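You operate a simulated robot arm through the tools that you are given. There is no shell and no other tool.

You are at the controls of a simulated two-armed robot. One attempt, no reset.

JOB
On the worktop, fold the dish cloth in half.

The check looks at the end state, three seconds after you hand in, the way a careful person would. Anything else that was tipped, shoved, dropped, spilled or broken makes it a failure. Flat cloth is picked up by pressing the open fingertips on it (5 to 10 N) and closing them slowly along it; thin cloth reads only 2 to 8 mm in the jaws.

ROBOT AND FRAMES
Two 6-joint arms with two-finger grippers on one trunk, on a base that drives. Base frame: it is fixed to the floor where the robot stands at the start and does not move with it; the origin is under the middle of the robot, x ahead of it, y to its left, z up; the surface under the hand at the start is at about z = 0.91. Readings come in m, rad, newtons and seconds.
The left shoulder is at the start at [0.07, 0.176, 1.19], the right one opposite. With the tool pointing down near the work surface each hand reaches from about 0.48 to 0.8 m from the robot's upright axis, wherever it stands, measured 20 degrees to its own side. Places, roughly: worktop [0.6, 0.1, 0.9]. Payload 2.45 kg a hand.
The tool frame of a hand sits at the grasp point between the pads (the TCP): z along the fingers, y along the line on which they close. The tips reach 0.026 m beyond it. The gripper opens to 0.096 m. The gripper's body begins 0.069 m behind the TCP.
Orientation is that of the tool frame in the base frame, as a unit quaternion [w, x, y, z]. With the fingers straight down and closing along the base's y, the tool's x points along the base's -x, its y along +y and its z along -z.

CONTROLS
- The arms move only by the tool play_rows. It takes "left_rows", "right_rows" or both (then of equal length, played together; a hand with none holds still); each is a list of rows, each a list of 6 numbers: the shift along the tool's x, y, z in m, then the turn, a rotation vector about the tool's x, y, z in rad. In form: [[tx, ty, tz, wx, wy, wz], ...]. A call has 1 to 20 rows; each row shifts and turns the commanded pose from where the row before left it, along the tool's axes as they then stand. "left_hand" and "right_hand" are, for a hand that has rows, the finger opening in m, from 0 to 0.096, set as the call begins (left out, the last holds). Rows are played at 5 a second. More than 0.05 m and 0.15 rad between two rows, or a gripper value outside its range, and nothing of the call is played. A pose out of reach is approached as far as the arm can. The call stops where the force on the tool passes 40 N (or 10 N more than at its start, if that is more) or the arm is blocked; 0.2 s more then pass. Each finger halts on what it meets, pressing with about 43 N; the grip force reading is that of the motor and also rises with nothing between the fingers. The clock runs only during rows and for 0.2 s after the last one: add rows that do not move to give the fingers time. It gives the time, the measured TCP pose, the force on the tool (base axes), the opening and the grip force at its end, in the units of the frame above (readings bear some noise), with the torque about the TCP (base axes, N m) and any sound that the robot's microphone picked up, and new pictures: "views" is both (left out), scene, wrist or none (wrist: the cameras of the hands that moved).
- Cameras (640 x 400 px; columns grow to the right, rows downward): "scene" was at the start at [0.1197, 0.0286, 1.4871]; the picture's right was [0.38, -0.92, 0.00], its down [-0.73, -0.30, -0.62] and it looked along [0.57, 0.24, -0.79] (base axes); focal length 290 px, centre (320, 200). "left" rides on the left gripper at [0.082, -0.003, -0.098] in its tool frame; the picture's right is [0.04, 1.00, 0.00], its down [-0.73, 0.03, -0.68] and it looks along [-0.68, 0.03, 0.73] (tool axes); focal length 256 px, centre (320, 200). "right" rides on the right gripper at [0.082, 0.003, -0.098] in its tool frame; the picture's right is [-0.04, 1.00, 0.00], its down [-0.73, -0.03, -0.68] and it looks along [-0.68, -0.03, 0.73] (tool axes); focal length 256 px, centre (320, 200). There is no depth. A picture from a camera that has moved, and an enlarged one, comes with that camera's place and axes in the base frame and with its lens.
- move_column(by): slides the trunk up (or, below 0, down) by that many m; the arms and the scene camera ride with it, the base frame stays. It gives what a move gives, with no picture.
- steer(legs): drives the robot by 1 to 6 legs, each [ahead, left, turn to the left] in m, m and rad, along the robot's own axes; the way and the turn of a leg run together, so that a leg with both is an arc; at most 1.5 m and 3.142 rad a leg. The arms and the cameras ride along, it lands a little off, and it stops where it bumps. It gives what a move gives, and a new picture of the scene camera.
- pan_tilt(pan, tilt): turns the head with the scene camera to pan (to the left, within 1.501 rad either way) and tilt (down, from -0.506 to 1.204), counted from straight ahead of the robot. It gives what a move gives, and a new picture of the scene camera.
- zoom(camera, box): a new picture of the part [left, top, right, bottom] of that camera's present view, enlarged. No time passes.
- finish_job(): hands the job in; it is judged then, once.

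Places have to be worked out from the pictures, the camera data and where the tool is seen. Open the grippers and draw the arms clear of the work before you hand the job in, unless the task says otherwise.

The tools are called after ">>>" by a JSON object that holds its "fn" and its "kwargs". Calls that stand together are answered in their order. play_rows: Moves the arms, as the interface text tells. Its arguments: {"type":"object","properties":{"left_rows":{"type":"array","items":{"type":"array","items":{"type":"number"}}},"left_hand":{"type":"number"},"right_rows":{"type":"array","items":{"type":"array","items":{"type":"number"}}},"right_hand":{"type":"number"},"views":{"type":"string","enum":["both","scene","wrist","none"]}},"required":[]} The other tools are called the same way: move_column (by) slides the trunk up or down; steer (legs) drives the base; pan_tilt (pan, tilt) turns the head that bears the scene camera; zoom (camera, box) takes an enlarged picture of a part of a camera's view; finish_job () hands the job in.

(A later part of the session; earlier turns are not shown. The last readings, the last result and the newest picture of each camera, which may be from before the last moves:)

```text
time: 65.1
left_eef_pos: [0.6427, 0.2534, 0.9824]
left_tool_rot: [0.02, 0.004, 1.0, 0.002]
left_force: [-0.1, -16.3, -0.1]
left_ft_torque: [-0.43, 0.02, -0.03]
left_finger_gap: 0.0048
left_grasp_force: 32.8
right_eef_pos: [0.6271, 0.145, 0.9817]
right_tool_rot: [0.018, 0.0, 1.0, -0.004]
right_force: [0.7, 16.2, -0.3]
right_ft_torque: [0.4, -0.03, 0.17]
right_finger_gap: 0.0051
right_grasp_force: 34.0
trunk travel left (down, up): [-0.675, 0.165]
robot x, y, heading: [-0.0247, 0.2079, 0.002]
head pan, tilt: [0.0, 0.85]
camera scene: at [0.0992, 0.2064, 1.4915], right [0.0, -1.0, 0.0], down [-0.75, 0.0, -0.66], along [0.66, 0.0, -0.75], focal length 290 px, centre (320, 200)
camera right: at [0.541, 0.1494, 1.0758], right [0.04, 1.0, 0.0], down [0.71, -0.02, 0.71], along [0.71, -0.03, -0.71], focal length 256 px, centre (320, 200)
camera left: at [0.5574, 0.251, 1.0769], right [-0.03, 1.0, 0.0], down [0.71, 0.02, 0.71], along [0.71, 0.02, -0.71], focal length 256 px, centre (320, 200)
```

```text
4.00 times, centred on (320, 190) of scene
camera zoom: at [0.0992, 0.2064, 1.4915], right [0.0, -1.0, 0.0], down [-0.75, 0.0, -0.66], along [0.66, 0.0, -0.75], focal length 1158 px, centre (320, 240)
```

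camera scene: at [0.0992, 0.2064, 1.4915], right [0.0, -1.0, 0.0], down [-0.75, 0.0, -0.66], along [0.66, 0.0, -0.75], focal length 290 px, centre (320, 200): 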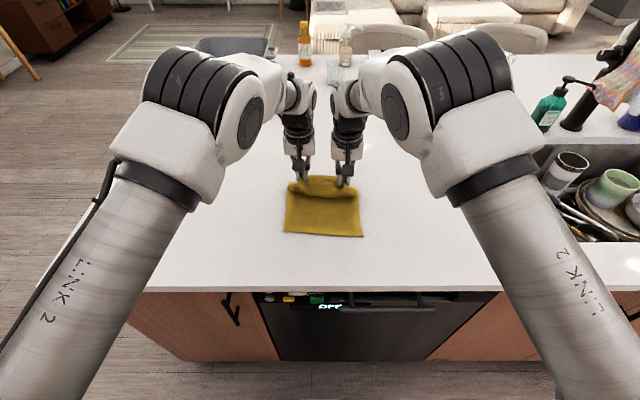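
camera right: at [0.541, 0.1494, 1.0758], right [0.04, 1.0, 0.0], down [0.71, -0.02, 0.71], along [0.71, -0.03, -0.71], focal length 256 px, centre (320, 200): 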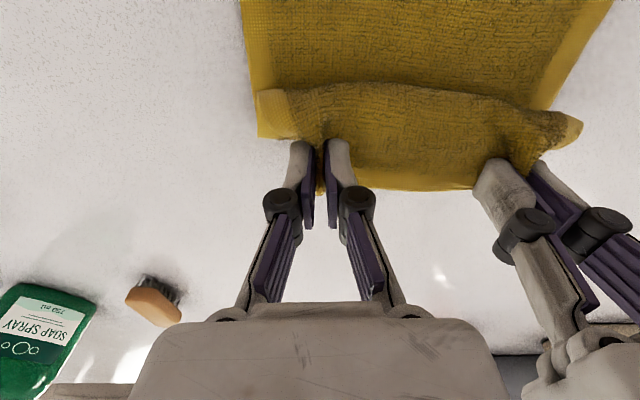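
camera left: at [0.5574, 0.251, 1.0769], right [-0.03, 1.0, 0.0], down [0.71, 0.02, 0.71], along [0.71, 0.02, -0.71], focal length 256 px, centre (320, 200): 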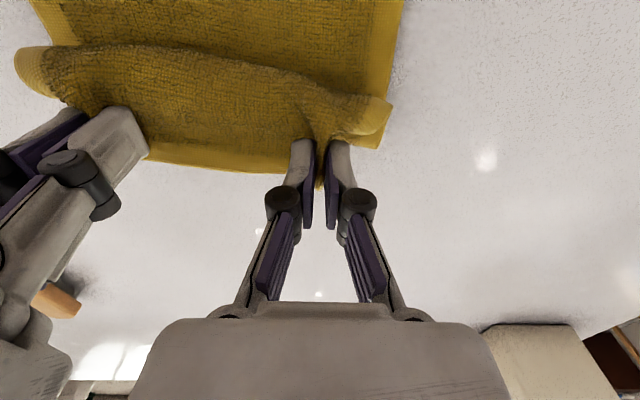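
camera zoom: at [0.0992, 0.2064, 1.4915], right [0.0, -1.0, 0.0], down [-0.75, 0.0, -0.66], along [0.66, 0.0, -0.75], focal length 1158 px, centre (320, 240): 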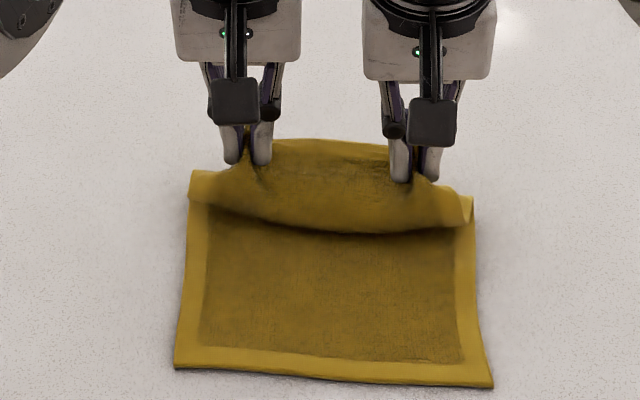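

The fold corners are now at about 0.66 and 0.635, slightly beyond half, which leaves room. I'll lower 1 cm more and then go back 3 cm at this low height.

>>> {"fn": "play_rows", "kwargs": {"left_rows": [[0, 0, 0.004, 0, 0, 0], [0, 0, 0.004, 0, 0, 0], [0, 0, 0.003, 0, 0, 0], [0, 0, 0, 0, 0, 0]], "right_rows": [[0, 0, 0.004, 0, 0, 0], [0, 0, 0.004, 0, 0, 0], [0, 0, 0.003, 0, 0, 0], [0, 0, 0, 0, 0, 0]], "views": "none"}}

>>> {"fn": "steer", "kwargs": {"legs": [[-0.032, 0.0, 0]]}}

>>> {"fn": "zoom", "kwargs": {"camera": "scene", "box": [240, 140, 400, 240]}}

>>> {"fn": "zoom", "kwargs": {"camera": "right", "box": [0, 0, 640, 400]}}

>>> {"fn": "zoom", "kwargs": {"camera": "left", "box": [0, 0, 640, 400]}}

```text
time: 66.1
left_eef_pos: [0.6424, 0.2537, 0.9728]
left_tool_rot: [0.019, 0.004, 1.0, 0.002]
left_force: [-0.3, -15.8, -0.1]
left_ft_torque: [-0.45, -0.02, -0.01]
left_finger_gap: 0.0049
left_grasp_force: 32.7
right_eef_pos: [0.6287, 0.1457, 0.9713]
right_tool_rot: [0.018, -0.001, 1.0, -0.002]
right_force: [0.4, 17.3, 0.2]
right_ft_torque: [0.44, 0.0, 0.18]
right_finger_gap: 0.0048
right_grasp_force: 33.6
trunk travel left (down, up): [-0.675, 0.165]
robot x, y, heading: [-0.0309, 0.2038, -0.002]
head pan, tilt: [0.0, 0.85]
```

```text
time: 66.9
left_eef_pos: [0.6152, 0.2536, 0.9689]
left_tool_rot: [0.017, 0.003, 1.0, 0.002]
left_force: [-0.8, -17.9, -0.4]
left_ft_torque: [-0.44, 0.02, -0.08]
left_finger_gap: 0.0048
left_grasp_force: 33.8
right_eef_pos: [0.6006, 0.1464, 0.9679]
right_tool_rot: [0.016, -0.002, 1.0, -0.003]
right_force: [0.6, 17.0, -0.4]
right_ft_torque: [0.43, 0.02, 0.18]
right_finger_gap: 0.005
right_grasp_force: 33.5
trunk travel left (down, up): [-0.675, 0.165]
robot x, y, heading: [-0.0586, 0.2069, -0.0]
head pan, tilt: [0.0, 0.85]
camera scene: at [0.073, 0.2065, 1.4909], right [0.0, -1.0, 0.0], down [-0.75, 0.0, -0.66], along [0.66, 0.0, -0.75], focal length 290 px, centre (320, 200)
```

scene: 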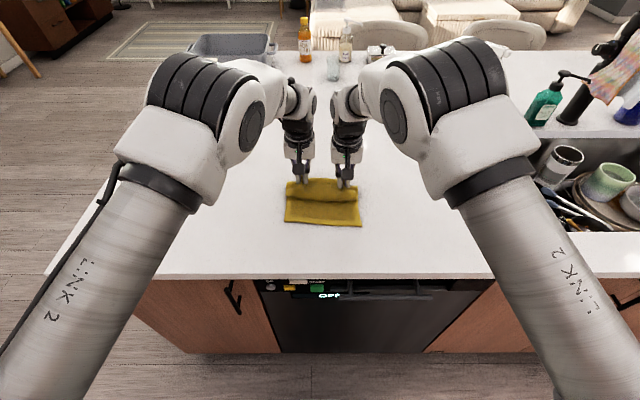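

```text
4.00 times, centred on (320, 190) of scene
camera zoom: at [0.073, 0.2065, 1.4909], right [0.0, -1.0, 0.0], down [-0.75, 0.0, -0.66], along [0.66, 0.0, -0.75], focal length 1158 px, centre (320, 240)
```

zoom: 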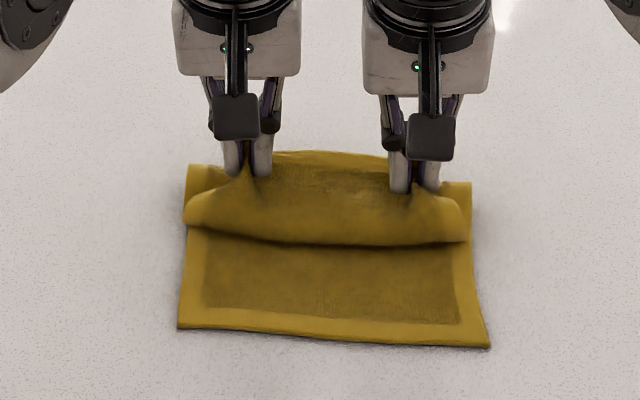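

```text
1.00 times, centred on (320, 200) of right (not enlarged: the box is as wide or as high as the picture)
camera zoom: at [0.5138, 0.1493, 1.0626], right [0.04, 1.0, 0.0], down [0.71, -0.02, 0.7], along [0.7, -0.03, -0.71], focal length 256 px, centre (320, 200)
```

zoom: 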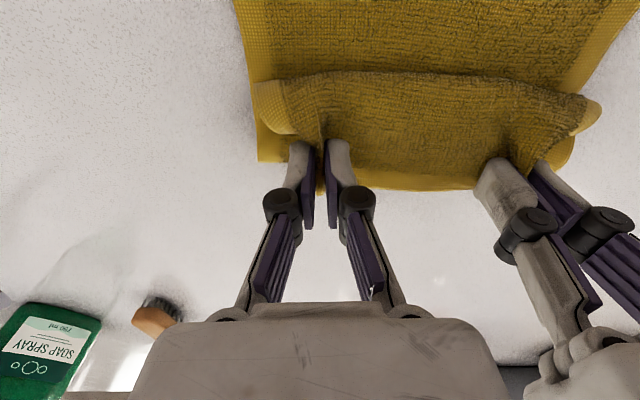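

```text
1.00 times, centred on (320, 200) of left (not enlarged: the box is as wide or as high as the picture)
camera zoom: at [0.5298, 0.2514, 1.0637], right [-0.03, 1.0, 0.0], down [0.71, 0.02, 0.7], along [0.7, 0.02, -0.71], focal length 256 px, centre (320, 200)
```

zoom: 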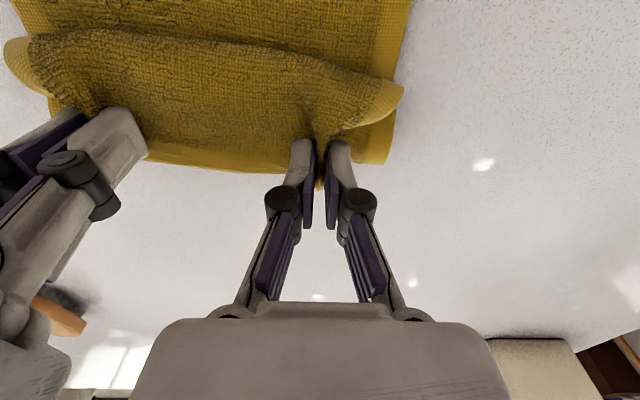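

The fold is at about 0.636 and 0.618, still a few mm short. I'll lift and go forward once more, but this time lower much further before coming back, since the curl then rolls without pulling the fold.

>>> {"fn": "play_rows", "kwargs": {"left_rows": [[0, 0, -0.006, 0, 0, 0], [0, 0, -0.006, 0, 0, 0], [0, 0, -0.006, 0, 0, 0], [0, 0, -0.006, 0, 0, 0], [0, 0, -0.006, 0, 0, 0], [0, 0, -0.006, 0, 0, 0], [0, 0, 0, 0, 0, 0]], "right_rows": [[0, 0, -0.006, 0, 0, 0], [0, 0, -0.006, 0, 0, 0], [0, 0, -0.006, 0, 0, 0], [0, 0, -0.006, 0, 0, 0], [0, 0, -0.006, 0, 0, 0], [0, 0, -0.006, 0, 0, 0], [0, 0, 0, 0, 0, 0]], "views": "none"}}

>>> {"fn": "steer", "kwargs": {"legs": [[0.038, 0.0, 0]]}}

>>> {"fn": "play_rows", "kwargs": {"left_rows": [[0, 0, 0.005, 0, 0, 0], [0, 0, 0.005, 0, 0, 0], [0, 0, 0.005, 0, 0, 0], [0, 0, 0.005, 0, 0, 0], [0, 0, 0.005, 0, 0, 0], [0, 0, 0.005, 0, 0, 0], [0, 0, 0.005, 0, 0, 0], [0, 0, 0.004, 0, 0, 0], [0, 0, 0.004, 0, 0, 0], [0, 0, 0, 0, 0, 0]], "right_rows": [[0, 0, 0.005, 0, 0, 0], [0, 0, 0.005, 0, 0, 0], [0, 0, 0.005, 0, 0, 0], [0, 0, 0.005, 0, 0, 0], [0, 0, 0.005, 0, 0, 0], [0, 0, 0.005, 0, 0, 0], [0, 0, 0.005, 0, 0, 0], [0, 0, 0.004, 0, 0, 0], [0, 0, 0.004, 0, 0, 0], [0, 0, 0, 0, 0, 0]], "views": "both"}}

>>> {"fn": "zoom", "kwargs": {"camera": "scene", "box": [240, 140, 400, 240]}}

```text
time: 68.5
left_eef_pos: [0.6104, 0.2541, 1.0083]
left_tool_rot: [0.019, 0.004, 1.0, 0.002]
left_force: [-0.9, -14.8, -0.4]
left_ft_torque: [-0.38, 0.04, -0.06]
left_finger_gap: 0.0047
left_grasp_force: 33.2
right_eef_pos: [0.5946, 0.1463, 1.0058]
right_tool_rot: [0.018, 0.0, 1.0, -0.004]
right_force: [1.3, 15.9, -0.4]
right_ft_torque: [0.45, -0.01, 0.2]
right_finger_gap: 0.005
right_grasp_force: 33.2
trunk travel left (down, up): [-0.675, 0.165]
robot x, y, heading: [-0.063, 0.2018, -0.003]
head pan, tilt: [0.0, 0.85]
```

```text
time: 69.4
left_eef_pos: [0.6441, 0.2539, 1.0102]
left_tool_rot: [0.021, 0.004, 1.0, 0.002]
left_force: [-1.2, -17.1, 0.6]
left_ft_torque: [-0.41, -0.06, -0.03]
left_finger_gap: 0.0047
left_grasp_force: 33.4
right_eef_pos: [0.6298, 0.1451, 1.0092]
right_tool_rot: [0.021, -0.001, 1.0, -0.002]
right_force: [0.4, 15.3, 0.8]
right_ft_torque: [0.42, -0.04, 0.21]
right_finger_gap: 0.0049
right_grasp_force: 33.0
trunk travel left (down, up): [-0.675, 0.165]
robot x, y, heading: [-0.0228, 0.2069, -0.004]
head pan, tilt: [0.0, 0.85]
camera scene: at [0.0997, 0.2064, 1.4922], right [0.0, -1.0, 0.0], down [-0.75, 0.0, -0.66], along [0.66, 0.0, -0.75], focal length 290 px, centre (320, 200)
```

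scene: 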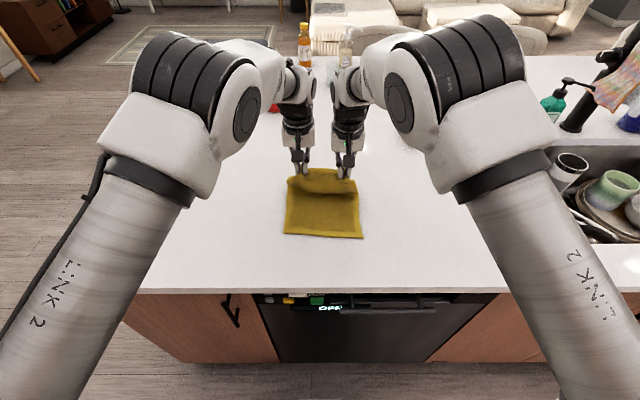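

```text
time: 71.6
left_eef_pos: [0.6483, 0.2537, 0.9648]
left_tool_rot: [0.019, 0.004, 1.0, 0.002]
left_force: [-1.1, -16.0, -0.1]
left_ft_torque: [-0.4, 0.01, -0.03]
left_finger_gap: 0.0047
left_grasp_force: 32.9
right_eef_pos: [0.6341, 0.1456, 0.9637]
right_tool_rot: [0.019, -0.002, 1.0, -0.002]
right_force: [0.8, 14.6, 0.8]
right_ft_torque: [0.39, -0.03, 0.25]
right_finger_gap: 0.0049
right_grasp_force: 33.6
trunk travel left (down, up): [-0.675, 0.165]
robot x, y, heading: [-0.0219, 0.2076, -0.003]
head pan, tilt: [0.0, 0.85]
camera scene: at [0.1048, 0.2064, 1.4916], right [0.0, -1.0, 0.0], down [-0.75, 0.0, -0.66], along [0.66, 0.0, -0.75], focal length 290 px, centre (320, 200)
camera right: at [0.5474, 0.1496, 1.0583], right [0.04, 1.0, 0.0], down [0.71, -0.02, 0.71], along [0.71, -0.03, -0.71], focal length 256 px, centre (320, 200)
camera left: at [0.5635, 0.2512, 1.0597], right [-0.03, 1.0, 0.0], down [0.71, 0.02, 0.71], along [0.71, 0.02, -0.71], focal length 256 px, centre (320, 200)
```

scene: 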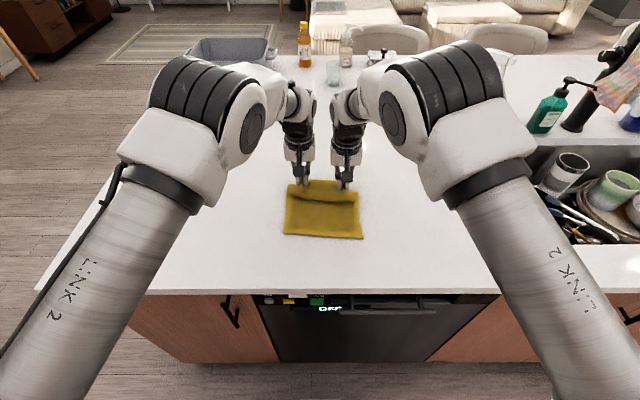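
right: 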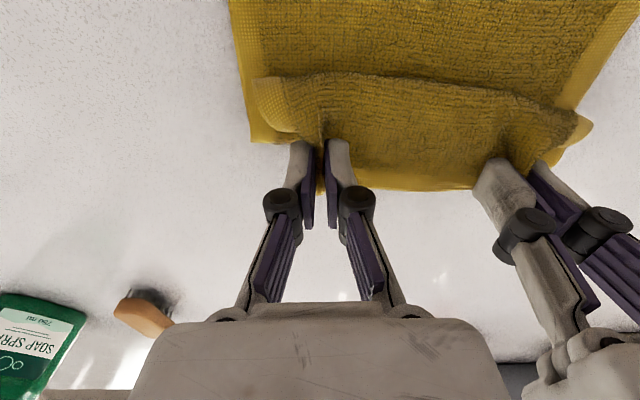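
left: 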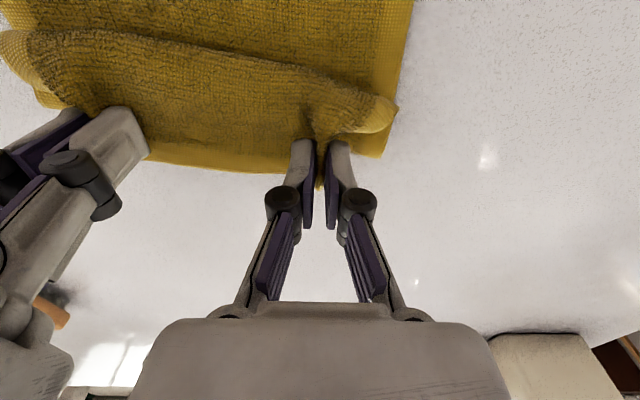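

```text
4.00 times, centred on (320, 190) of scene
camera zoom: at [0.1048, 0.2064, 1.4916], right [0.0, -1.0, 0.0], down [-0.75, 0.0, -0.66], along [0.66, 0.0, -0.75], focal length 1158 px, centre (320, 240)
```

zoom: 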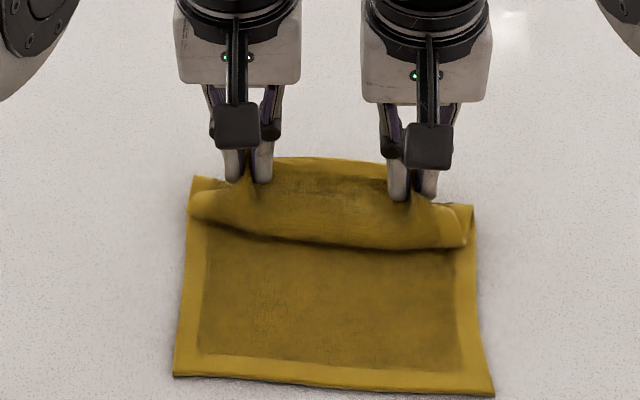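

The fold is at about 0.66 and 0.634 with the hands low (z 0.964). I'll lower 6 mm more and come back 3.5 cm.

>>> {"fn": "play_rows", "kwargs": {"left_rows": [[0, 0, 0.003, 0, 0, 0], [0, 0, 0.003, 0, 0, 0], [0, 0, 0, 0, 0, 0]], "right_rows": [[0, 0, 0.003, 0, 0, 0], [0, 0, 0.003, 0, 0, 0], [0, 0, 0, 0, 0, 0]], "views": "none"}}

>>> {"fn": "steer", "kwargs": {"legs": [[-0.04, 0.0, 0]]}}

>>> {"fn": "zoom", "kwargs": {"camera": "scene", "box": [240, 140, 400, 240]}}

>>> {"fn": "zoom", "kwargs": {"camera": "right", "box": [0, 0, 640, 400]}}

>>> {"fn": "zoom", "kwargs": {"camera": "left", "box": [0, 0, 640, 400]}}

```text
time: 72.4
left_eef_pos: [0.6497, 0.254, 0.959]
left_tool_rot: [0.019, 0.004, 1.0, 0.002]
left_force: [-1.1, -16.4, 0.2]
left_ft_torque: [-0.42, 0.01, -0.03]
left_finger_gap: 0.0047
left_grasp_force: 32.9
right_eef_pos: [0.6354, 0.1466, 0.9579]
right_tool_rot: [0.019, -0.001, 1.0, -0.003]
right_force: [1.0, 17.0, 0.7]
right_ft_torque: [0.4, -0.03, 0.22]
right_finger_gap: 0.0052
right_grasp_force: 33.8
trunk travel left (down, up): [-0.675, 0.165]
robot x, y, heading: [-0.023, 0.2053, -0.003]
head pan, tilt: [0.0, 0.85]
```

```text
time: 73.2
left_eef_pos: [0.6118, 0.2538, 0.9561]
left_tool_rot: [0.018, 0.004, 1.0, 0.002]
left_force: [-1.3, -16.9, 0.0]
left_ft_torque: [-0.44, 0.09, -0.07]
left_finger_gap: 0.0046
left_grasp_force: 33.1
right_eef_pos: [0.5992, 0.1457, 0.9556]
right_tool_rot: [0.017, -0.001, 1.0, -0.002]
right_force: [1.1, 17.2, -0.5]
right_ft_torque: [0.41, -0.01, 0.22]
right_finger_gap: 0.005
right_grasp_force: 33.5
trunk travel left (down, up): [-0.675, 0.165]
robot x, y, heading: [-0.0639, 0.2052, -0.002]
head pan, tilt: [0.0, 0.85]
camera scene: at [0.0698, 0.2064, 1.491], right [0.0, -1.0, 0.0], down [-0.75, 0.0, -0.66], along [0.66, 0.0, -0.75], focal length 290 px, centre (320, 200)
```

scene: 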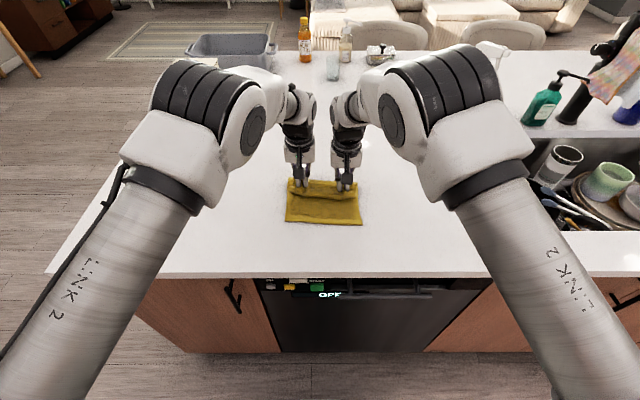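

```text
4.00 times, centred on (320, 190) of scene
camera zoom: at [0.0698, 0.2064, 1.491], right [0.0, -1.0, 0.0], down [-0.75, 0.0, -0.66], along [0.66, 0.0, -0.75], focal length 1158 px, centre (320, 240)
```

zoom: 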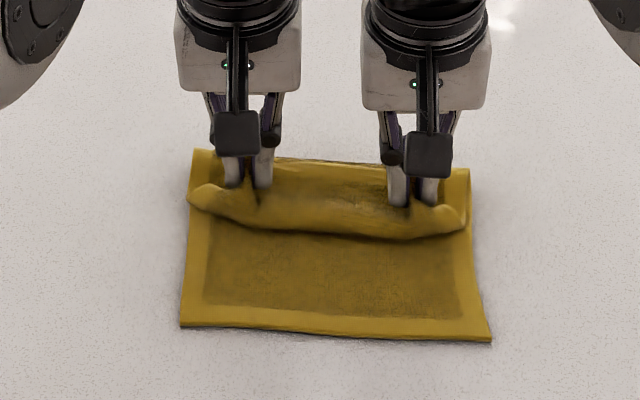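

```text
1.00 times, centred on (320, 200) of right (not enlarged: the box is as wide or as high as the picture)
camera zoom: at [0.5112, 0.1493, 1.0499], right [0.04, 1.0, 0.0], down [0.71, -0.02, 0.7], along [0.7, -0.03, -0.71], focal length 256 px, centre (320, 200)
```

zoom: 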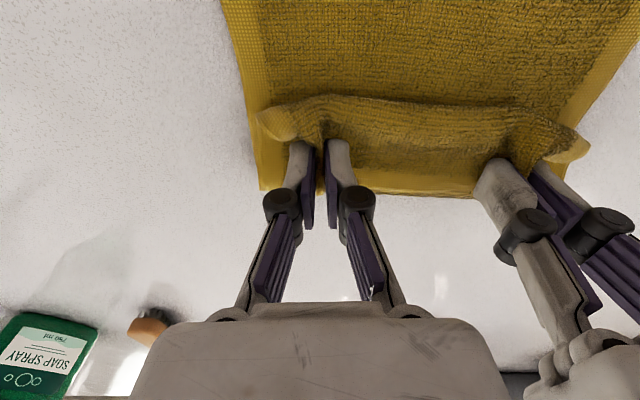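

```text
1.00 times, centred on (320, 200) of left (not enlarged: the box is as wide or as high as the picture)
camera zoom: at [0.5274, 0.2513, 1.0515], right [-0.03, 1.0, 0.0], down [0.71, 0.02, 0.7], along [0.7, 0.02, -0.71], focal length 256 px, centre (320, 200)
```

zoom: 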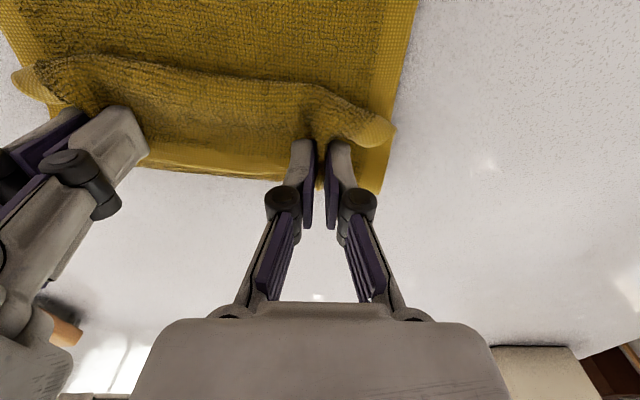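

The fold is now at about 0.648 and 0.628, which is practically half. I'll roll the curl further back by 2 cm at this low height and check that the fold stays put.

>>> {"fn": "steer", "kwargs": {"legs": [[-0.02, 0.0, 0]]}}

>>> {"fn": "zoom", "kwargs": {"camera": "scene", "box": [240, 140, 400, 240]}}

>>> {"fn": "zoom", "kwargs": {"camera": "right", "box": [0, 0, 640, 400]}}

>>> {"fn": "zoom", "kwargs": {"camera": "left", "box": [0, 0, 640, 400]}}

```text
time: 74.0
left_eef_pos: [0.5923, 0.2539, 0.9578]
left_tool_rot: [0.017, 0.004, 1.0, 0.001]
left_force: [-0.3, -15.1, -0.2]
left_ft_torque: [-0.38, 0.05, -0.04]
left_finger_gap: 0.0048
left_grasp_force: 33.2
right_eef_pos: [0.577, 0.146, 0.9555]
right_tool_rot: [0.017, -0.001, 1.0, -0.003]
right_force: [0.3, 15.3, -0.6]
right_ft_torque: [0.37, -0.01, 0.17]
right_finger_gap: 0.0049
right_grasp_force: 33.0
trunk travel left (down, up): [-0.675, 0.165]
robot x, y, heading: [-0.0814, 0.2059, -0.002]
head pan, tilt: [0.0, 0.85]
camera scene: at [0.0486, 0.2065, 1.4912], right [0.0, -1.0, 0.0], down [-0.75, 0.0, -0.66], along [0.66, 0.0, -0.75], focal length 290 px, centre (320, 200)
```

scene: 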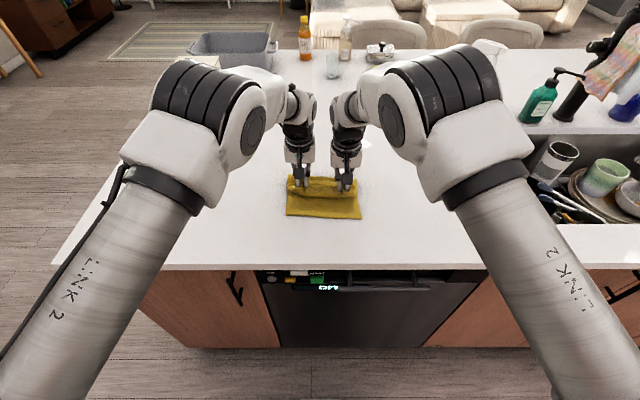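

```text
4.00 times, centred on (320, 190) of scene
camera zoom: at [0.0486, 0.2065, 1.4912], right [0.0, -1.0, 0.0], down [-0.75, 0.0, -0.66], along [0.66, 0.0, -0.75], focal length 1158 px, centre (320, 240)
```

zoom: 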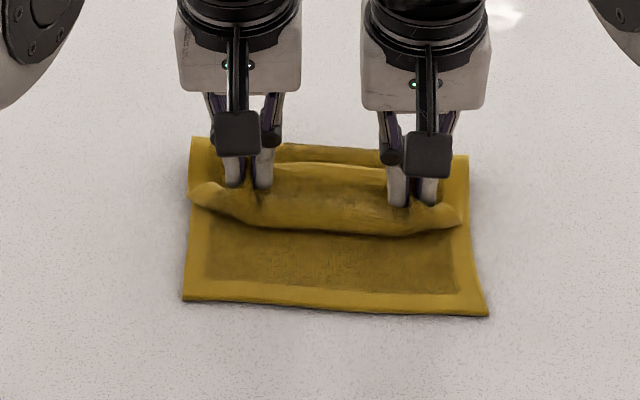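

```text
1.00 times, centred on (320, 200) of right (not enlarged: the box is as wide or as high as the picture)
camera zoom: at [0.4904, 0.1497, 1.0505], right [0.04, 1.0, 0.0], down [0.71, -0.02, 0.7], along [0.7, -0.03, -0.71], focal length 256 px, centre (320, 200)
```

zoom: 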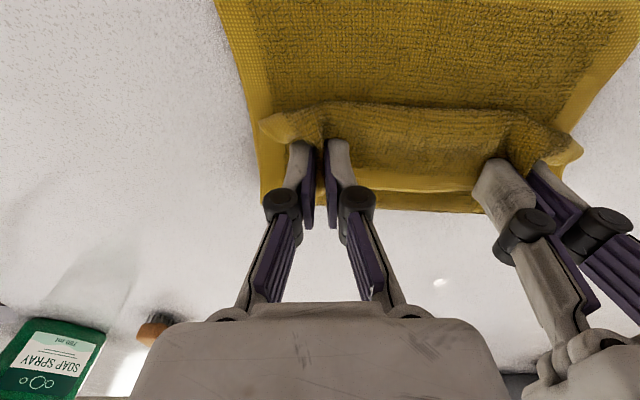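

```text
1.00 times, centred on (320, 200) of left (not enlarged: the box is as wide or as high as the picture)
camera zoom: at [0.5065, 0.2511, 1.0521], right [-0.03, 1.0, 0.0], down [0.71, 0.02, 0.71], along [0.7, 0.02, -0.71], focal length 256 px, centre (320, 200)
```

zoom: 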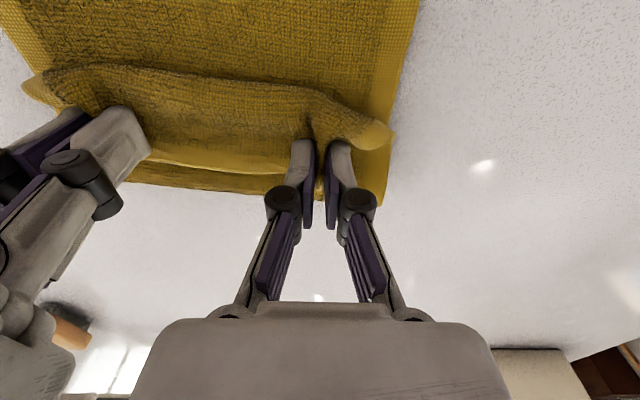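

The fold line is at about 0.643 and 0.625 against an ideal of 0.642 and 0.627, so the fold is essentially exact. Now I'll open both hands gently in steps and see how the held edge unrolls toward the near edge.

>>> {"fn": "play_rows", "kwargs": {"left_rows": [[0, 0, 0, 0, 0, 0], [0, 0, 0, 0, 0, 0]], "right_rows": [[0, 0, 0, 0, 0, 0], [0, 0, 0, 0, 0, 0]], "left_hand": 0.018, "right_hand": 0.018, "views": "none"}}

>>> {"fn": "play_rows", "kwargs": {"left_rows": [[0, 0, 0, 0, 0, 0], [0, 0, 0, 0, 0, 0], [0, 0, 0, 0, 0, 0]], "right_rows": [[0, 0, 0, 0, 0, 0], [0, 0, 0, 0, 0, 0], [0, 0, 0, 0, 0, 0]], "left_hand": 0.034, "right_hand": 0.034, "views": "both"}}

>>> {"fn": "zoom", "kwargs": {"camera": "scene", "box": [240, 140, 400, 240]}}

```text
time: 74.6
left_eef_pos: [0.5898, 0.2535, 0.9594]
left_tool_rot: [0.018, 0.003, 1.0, 0.002]
left_force: [0.2, 0.2, 0.1]
left_ft_torque: [0.0, -0.02, -0.03]
left_finger_gap: 0.0184
left_grasp_force: 0.1
right_eef_pos: [0.5757, 0.1462, 0.9575]
right_tool_rot: [0.018, -0.001, 1.0, -0.002]
right_force: [0.7, 0.6, 0.1]
right_ft_torque: [0.0, 0.0, 0.02]
right_finger_gap: 0.0183
right_grasp_force: 0.1
trunk travel left (down, up): [-0.675, 0.165]
robot x, y, heading: [-0.0822, 0.2076, -0.005]
head pan, tilt: [0.0, 0.85]
```

```text
time: 75.4
left_eef_pos: [0.5901, 0.2536, 0.959]
left_tool_rot: [0.019, 0.005, 1.0, 0.002]
left_force: [-0.1, 0.9, 0.5]
left_ft_torque: [0.0, 0.01, -0.04]
left_finger_gap: 0.0342
left_grasp_force: 0.0
right_eef_pos: [0.5752, 0.1456, 0.9585]
right_tool_rot: [0.019, -0.001, 1.0, -0.002]
right_force: [-0.5, 0.3, -0.2]
right_ft_torque: [0.03, -0.04, 0.0]
right_finger_gap: 0.0342
right_grasp_force: 0.1
trunk travel left (down, up): [-0.675, 0.165]
robot x, y, heading: [-0.085, 0.2073, -0.008]
head pan, tilt: [0.0, 0.85]
camera scene: at [0.0454, 0.2065, 1.4916], right [0.0, -1.0, 0.0], down [-0.75, 0.0, -0.66], along [0.66, 0.0, -0.75], focal length 290 px, centre (320, 200)
camera right: at [0.4883, 0.1497, 1.0519], right [0.04, 1.0, 0.0], down [0.71, -0.02, 0.71], along [0.71, -0.03, -0.71], focal length 256 px, centre (320, 200)
camera left: at [0.5044, 0.2511, 1.0535], right [-0.03, 1.0, 0.0], down [0.71, 0.02, 0.71], along [0.71, 0.02, -0.71], focal length 256 px, centre (320, 200)
```

scene: 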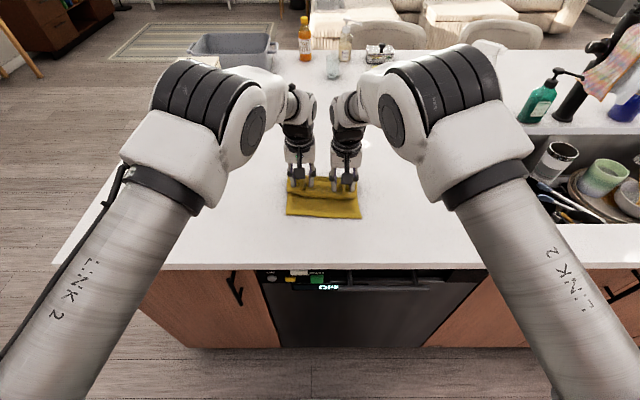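
right: 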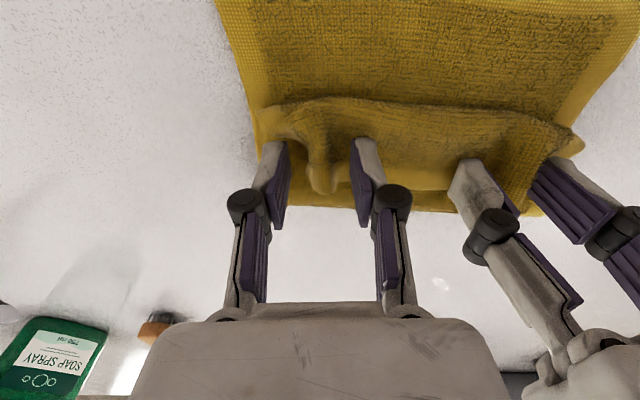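
left: 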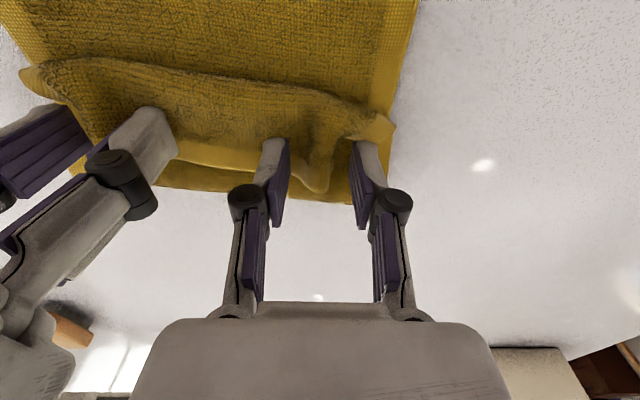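

```text
4.00 times, centred on (320, 190) of scene
camera zoom: at [0.0454, 0.2065, 1.4916], right [0.0, -1.0, 0.0], down [-0.75, 0.0, -0.66], along [0.66, 0.0, -0.75], focal length 1158 px, centre (320, 240)
```

zoom: 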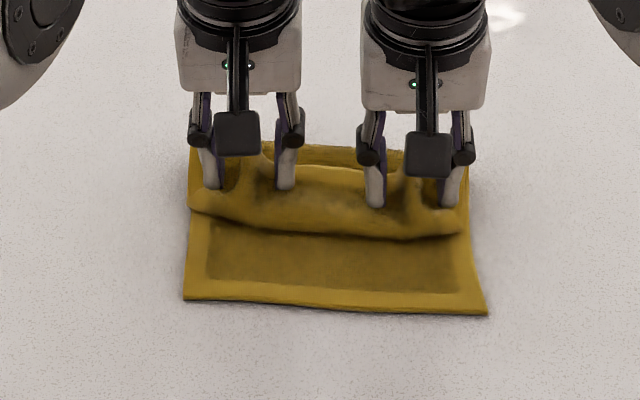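

The jaws are open and the edge is free, but still curled. I'll raise both hands straight up slowly and let the cloth relax.

>>> {"fn": "play_rows", "kwargs": {"left_rows": [[0, 0, -0.008, 0, 0, 0], [0, 0, -0.008, 0, 0, 0], [0, 0, -0.008, 0, 0, 0], [0, 0, -0.008, 0, 0, 0], [0, 0, -0.008, 0, 0, 0], [0, 0, -0.008, 0, 0, 0], [0, 0, 0, 0, 0, 0], [0, 0, 0, 0, 0, 0]], "right_rows": [[0, 0, -0.008, 0, 0, 0], [0, 0, -0.008, 0, 0, 0], [0, 0, -0.008, 0, 0, 0], [0, 0, -0.008, 0, 0, 0], [0, 0, -0.008, 0, 0, 0], [0, 0, -0.008, 0, 0, 0], [0, 0, 0, 0, 0, 0], [0, 0, 0, 0, 0, 0]], "views": "both"}}

>>> {"fn": "zoom", "kwargs": {"camera": "scene", "box": [240, 140, 400, 240]}}

```text
time: 77.2
left_eef_pos: [0.5871, 0.2532, 1.0088]
left_tool_rot: [0.02, 0.004, 1.0, 0.001]
left_force: [0.1, 0.8, -0.9]
left_ft_torque: [0.05, -0.02, 0.0]
left_finger_gap: 0.0338
left_grasp_force: 0.0
right_eef_pos: [0.5735, 0.1471, 1.005]
right_tool_rot: [0.018, -0.001, 1.0, -0.002]
right_force: [0.7, -0.2, 0.2]
right_ft_torque: [0.04, -0.03, -0.03]
right_finger_gap: 0.0339
right_grasp_force: 0.2
trunk travel left (down, up): [-0.675, 0.165]
robot x, y, heading: [-0.0828, 0.2083, -0.002]
head pan, tilt: [0.0, 0.85]
camera scene: at [0.0456, 0.2065, 1.4915], right [0.0, -1.0, 0.0], down [-0.75, 0.0, -0.66], along [0.66, 0.0, -0.75], focal length 290 px, centre (320, 200)
camera right: at [0.4862, 0.1503, 1.0996], right [0.04, 1.0, 0.0], down [0.71, -0.02, 0.71], along [0.71, -0.03, -0.71], focal length 256 px, centre (320, 200)
camera left: at [0.5026, 0.2511, 1.1016], right [-0.03, 1.0, 0.0], down [0.71, 0.02, 0.71], along [0.71, 0.02, -0.71], focal length 256 px, centre (320, 200)
```

scene: 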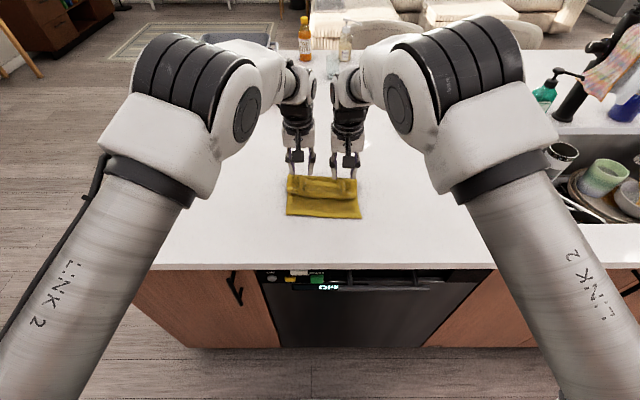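
right: 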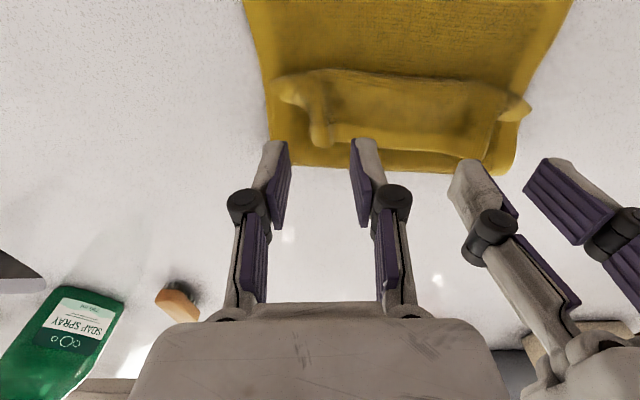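
left: 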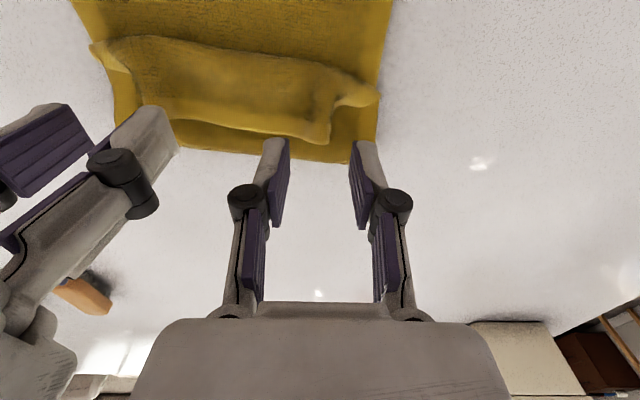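

```text
4.00 times, centred on (320, 190) of scene
camera zoom: at [0.0456, 0.2065, 1.4915], right [0.0, -1.0, 0.0], down [-0.75, 0.0, -0.66], along [0.66, 0.0, -0.75], focal length 1158 px, centre (320, 240)
```

zoom: 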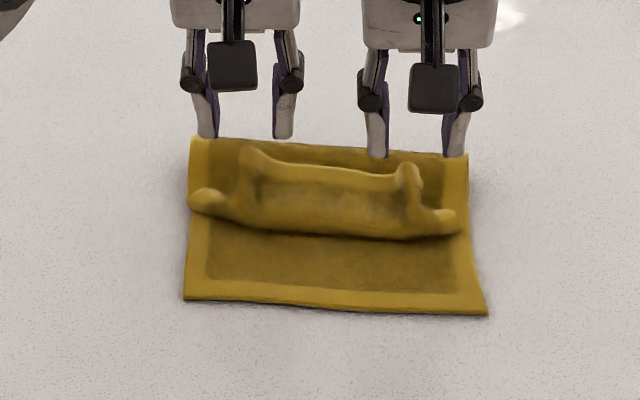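

The edge strip keeps its curl for now. I'll let some seconds pass to see whether it relaxes on its own.

>>> {"fn": "play_rows", "kwargs": {"left_rows": [[0, 0, -0.005, 0, 0, 0], [0, 0, -0.005, 0, 0, 0], [0, 0, 0, 0, 0, 0], [0, 0, 0, 0, 0, 0], [0, 0, 0, 0, 0, 0], [0, 0, 0, 0, 0, 0], [0, 0, 0, 0, 0, 0], [0, 0, 0, 0, 0, 0], [0, 0, 0, 0, 0, 0], [0, 0, 0, 0, 0, 0], [0, 0, 0, 0, 0, 0], [0, 0, 0, 0, 0, 0]], "views": "none"}}

>>> {"fn": "zoom", "kwargs": {"camera": "scene", "box": [240, 140, 400, 240]}}

>>> {"fn": "zoom", "kwargs": {"camera": "right", "box": [220, 0, 600, 240]}}

```text
time: 79.8
left_eef_pos: [0.5873, 0.2533, 1.0171]
left_tool_rot: [0.019, 0.004, 1.0, 0.002]
left_force: [-0.1, 0.2, -0.5]
left_ft_torque: [0.01, -0.01, 0.01]
left_finger_gap: 0.0342
left_grasp_force: 0.1
right_eef_pos: [0.5732, 0.1467, 1.005]
right_tool_rot: [0.019, 0.0, 1.0, -0.003]
right_force: [-0.3, -0.3, -0.6]
right_ft_torque: [0.02, 0.02, 0.02]
right_finger_gap: 0.0338
right_grasp_force: 0.1
trunk travel left (down, up): [-0.675, 0.165]
robot x, y, heading: [-0.0855, 0.2084, -0.001]
head pan, tilt: [0.0, 0.85]
```

```text
4.00 times, centred on (320, 190) of scene
camera zoom: at [0.0455, 0.2065, 1.4915], right [0.0, -1.0, 0.0], down [-0.75, 0.0, -0.66], along [0.66, 0.0, -0.75], focal length 1158 px, centre (320, 240)
```

zoom: 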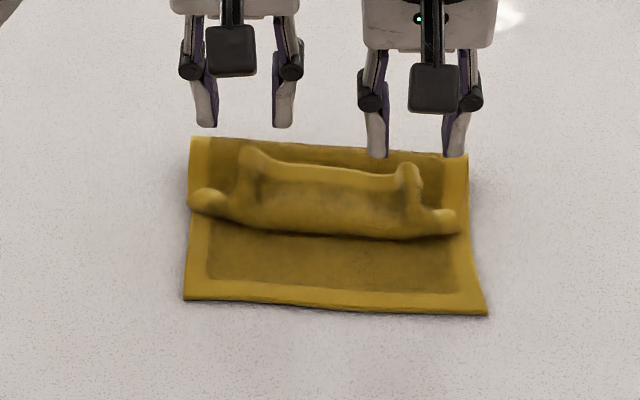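

```text
1.67 times, centred on (410, 120) of right
camera zoom: at [0.4862, 0.1503, 1.0995], right [0.04, 1.0, 0.0], down [0.71, -0.02, 0.71], along [0.71, -0.03, -0.71], focal length 427 px, centre (170, 333)
```

zoom: 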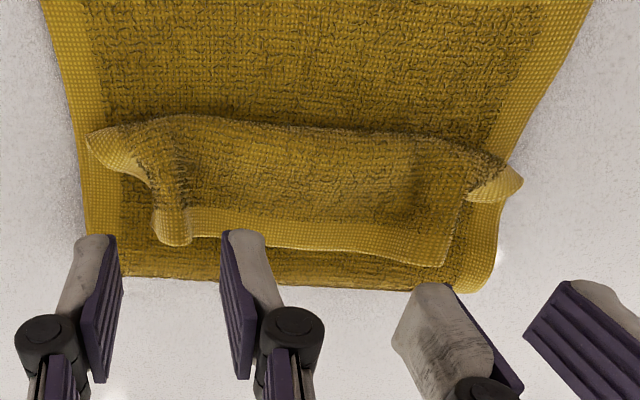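

The flap (x≈0.555–0.61) stays curled over, pointing away, so it must be flipped toward the near edge. I'll place the open fingers just beyond the flap's edge, low over the middle layer, and sweep them back to push the flap over; first I drive forward with the hands up.

>>> {"fn": "steer", "kwargs": {"legs": [[0.06, 0.0, 0]]}}

>>> {"fn": "play_rows", "kwargs": {"left_rows": [[0, 0, 0.01, 0, 0, 0], [0, 0, 0.01, 0, 0, 0], [0, 0, 0.01, 0, 0, 0], [0, 0, 0.01, 0, 0, 0], [0, 0, 0.01, 0, 0, 0], [0, 0, 0.008, 0, 0, 0], [0, 0, 0, 0, 0, 0]], "right_rows": [[0, 0, 0.008, 0, 0, 0], [0, 0, 0.008, 0, 0, 0], [0, 0, 0.008, 0, 0, 0], [0, 0, 0.008, 0, 0, 0], [0, 0, 0.008, 0, 0, 0], [0, 0, 0.007, 0, 0, 0], [0, 0, 0, 0, 0, 0]], "views": "both"}}

```text
time: 80.8
left_eef_pos: [0.6443, 0.2517, 1.0194]
left_tool_rot: [0.02, 0.003, 1.0, 0.001]
left_force: [-0.5, -0.1, 0.9]
left_ft_torque: [-0.02, 0.01, 0.01]
left_finger_gap: 0.0339
left_grasp_force: 0.1
right_eef_pos: [0.6306, 0.1472, 1.0058]
right_tool_rot: [0.021, 0.0, 1.0, -0.003]
right_force: [-0.4, 0.2, -0.2]
right_ft_torque: [0.0, 0.01, 0.02]
right_finger_gap: 0.0339
right_grasp_force: 0.1
trunk travel left (down, up): [-0.675, 0.165]
robot x, y, heading: [-0.0235, 0.2073, 0.001]
head pan, tilt: [0.0, 0.85]
camera scene: at [0.1022, 0.2064, 1.4919], right [0.0, -1.0, 0.0], down [-0.75, 0.0, -0.66], along [0.66, 0.0, -0.75], focal length 290 px, centre (320, 200)
```

scene: 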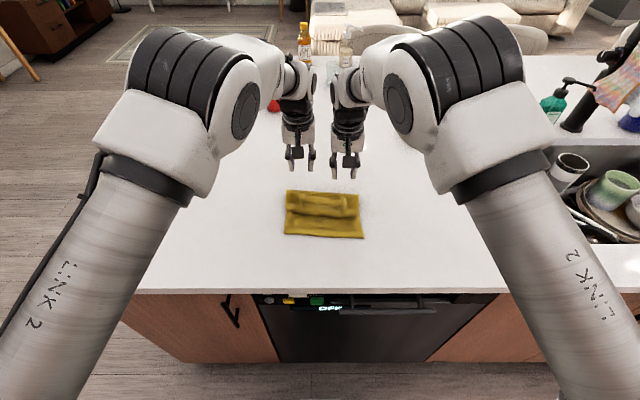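

```text
time: 82.4
left_eef_pos: [0.6499, 0.254, 0.9599]
left_tool_rot: [0.019, 0.004, 1.0, 0.002]
left_force: [-1.5, 0.0, 0.6]
left_ft_torque: [0.0, 0.02, -0.01]
left_finger_gap: 0.0338
left_grasp_force: 0.0
right_eef_pos: [0.6349, 0.1458, 0.958]
right_tool_rot: [0.019, 0.0, 1.0, -0.002]
right_force: [-0.3, 0.1, 0.2]
right_ft_torque: [-0.01, -0.01, 0.0]
right_finger_gap: 0.0337
right_grasp_force: 0.0
trunk travel left (down, up): [-0.675, 0.165]
robot x, y, heading: [-0.021, 0.2086, -0.003]
head pan, tilt: [0.0, 0.85]
camera scene: at [0.1043, 0.2064, 1.4916], right [0.0, -1.0, 0.0], down [-0.75, 0.0, -0.66], along [0.66, 0.0, -0.75], focal length 290 px, centre (320, 200)
camera right: at [0.5468, 0.1501, 1.0527], right [0.04, 1.0, 0.0], down [0.71, -0.02, 0.71], along [0.71, -0.03, -0.71], focal length 256 px, centre (320, 200)
camera left: at [0.5629, 0.2513, 1.0539], right [-0.03, 1.0, 0.0], down [0.71, 0.02, 0.71], along [0.71, 0.02, -0.71], focal length 256 px, centre (320, 200)
```

scene: 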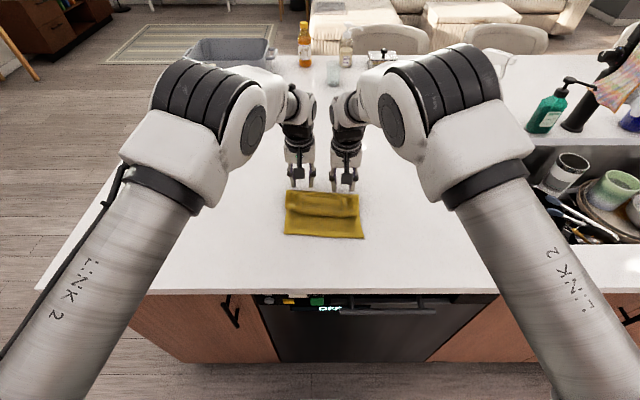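
right: 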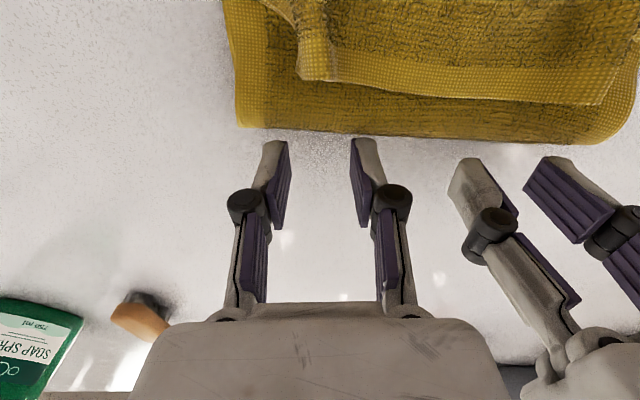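
left: 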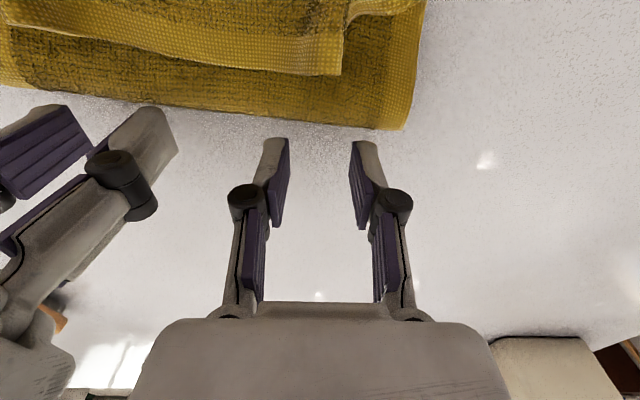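

The fold line runs from (0.641, 0.303) to (0.6215, 0.099), and the flap edge lies about 2–3 cm nearer. I'll move the fingers back 12 mm and lower them so the tips hover just over the middle layer behind the flap edge.

>>> {"fn": "play_rows", "kwargs": {"left_rows": [[0.004, 0, 0, 0, 0, 0], [0.004, 0, 0, 0, 0, 0], [0.004, 0, 0, 0, 0, 0], [0, 0, 0.004, 0, 0, 0], [0, 0, 0.004, 0, 0, 0], [0, 0, 0.003, 0, 0, 0], [0, 0, 0, 0, 0, 0]], "right_rows": [[0.004, 0, 0, 0, 0, 0], [0.004, 0, 0, 0, 0, 0], [0.004, 0, 0, 0, 0, 0], [0, 0, 0.004, 0, 0, 0], [0, 0, 0.003, 0, 0, 0], [0, 0, 0.003, 0, 0, 0], [0, 0, 0, 0, 0, 0]], "views": "wrist"}}

```text
time: 84.0
left_eef_pos: [0.6375, 0.2528, 0.9478]
left_tool_rot: [0.02, 0.005, 1.0, 0.001]
left_force: [-0.6, -0.6, 0.5]
left_ft_torque: [0.0, -0.02, -0.03]
left_finger_gap: 0.034
left_grasp_force: 0.1
right_eef_pos: [0.623, 0.1464, 0.9487]
right_tool_rot: [0.019, -0.001, 1.0, -0.003]
right_force: [0.6, 0.7, 0.0]
right_ft_torque: [-0.01, -0.02, 0.03]
right_finger_gap: 0.0341
right_grasp_force: 0.0
trunk travel left (down, up): [-0.675, 0.165]
robot x, y, heading: [-0.0231, 0.205, 0.003]
head pan, tilt: [0.0, 0.85]
camera right: at [0.5357, 0.1501, 1.0425], right [0.04, 1.0, 0.0], down [0.71, -0.02, 0.71], along [0.71, -0.03, -0.71], focal length 256 px, centre (320, 200)
camera left: at [0.5522, 0.2512, 1.0422], right [-0.03, 1.0, 0.0], down [0.71, 0.02, 0.71], along [0.71, 0.02, -0.71], focal length 256 px, centre (320, 200)
```

right: 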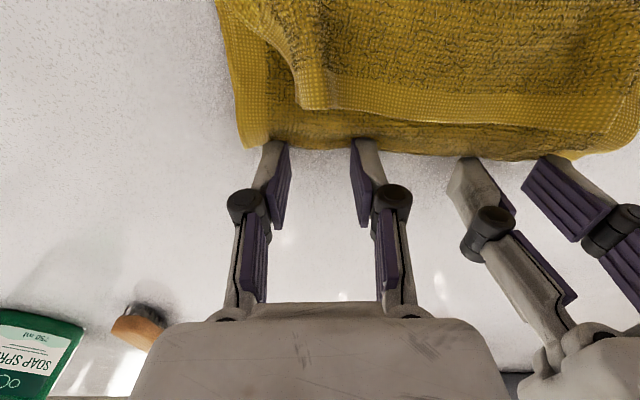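
left: 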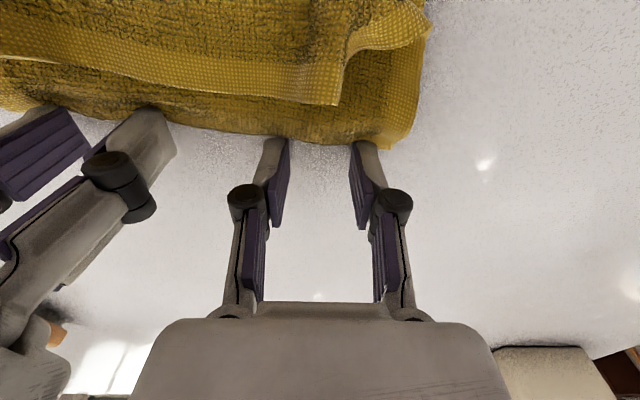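

The tips touched the puffy fold loop, so pushing this low would move the fold itself. Instead I'll raise about 8 mm, step off the loop and close the fingers; then I can push on the ends of the standing ridges, at y≈0.255 and 0.145.

>>> {"fn": "play_rows", "kwargs": {"left_rows": [[0, 0, -0.004, 0, 0, 0], [-0.004, 0, -0.004, 0, 0, 0], [-0.004, 0.002, 0, 0, 0, 0], [0, 0, 0, 0, 0, 0], [0, 0, 0, 0, 0, 0]], "right_rows": [[0, 0, -0.004, 0, 0, 0], [-0.004, 0, -0.004, 0, 0, 0], [-0.004, -0.002, 0, 0, 0, 0], [0, 0, 0, 0, 0, 0], [0, 0, 0, 0, 0, 0]], "left_hand": 0.0, "right_hand": 0.0, "views": "wrist"}}

>>> {"fn": "zoom", "kwargs": {"camera": "scene", "box": [250, 170, 390, 250]}}

```text
time: 85.2
left_eef_pos: [0.6445, 0.2551, 0.9564]
left_tool_rot: [0.02, 0.004, 1.0, 0.001]
left_force: [-0.3, -0.5, -0.1]
left_ft_torque: [0.01, 0.02, -0.02]
left_finger_gap: 0.0001
left_grasp_force: 28.4
right_eef_pos: [0.631, 0.1438, 0.9573]
right_tool_rot: [0.018, -0.001, 1.0, -0.002]
right_force: [0.0, 0.1, -0.9]
right_ft_torque: [-0.02, 0.04, 0.01]
right_finger_gap: 0.002
right_grasp_force: 30.3
trunk travel left (down, up): [-0.675, 0.165]
robot x, y, heading: [-0.0188, 0.2069, -0.004]
head pan, tilt: [0.0, 0.85]
camera right: at [0.5434, 0.148, 1.0506], right [0.04, 1.0, 0.0], down [0.71, -0.02, 0.71], along [0.71, -0.03, -0.71], focal length 256 px, centre (320, 200)
camera left: at [0.5601, 0.253, 1.0505], right [-0.03, 1.0, 0.0], down [0.71, 0.02, 0.71], along [0.71, 0.02, -0.71], focal length 256 px, centre (320, 200)
```

right: 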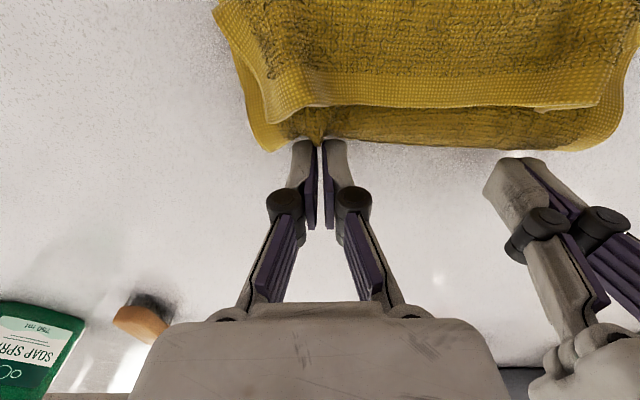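
left: 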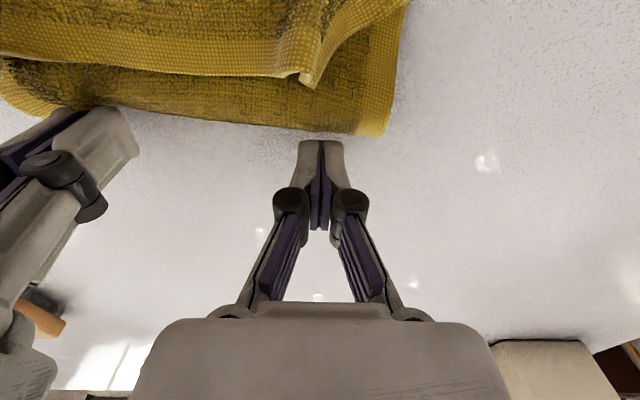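

```text
4.57 times, centred on (320, 210) of scene
camera zoom: at [0.105, 0.2065, 1.4915], right [0.0, -1.0, 0.0], down [-0.75, 0.0, -0.66], along [0.66, 0.0, -0.75], focal length 1324 px, centre (320, 154)
```

zoom: 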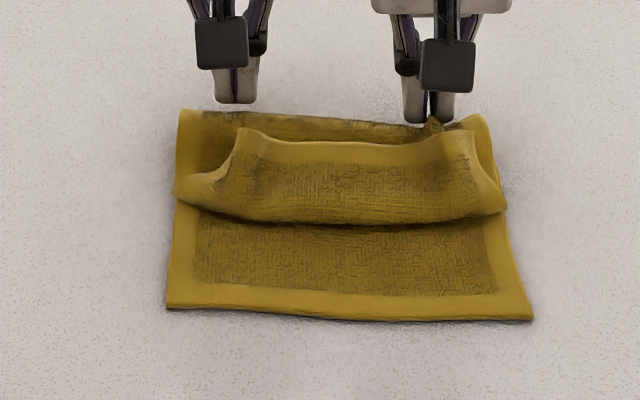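

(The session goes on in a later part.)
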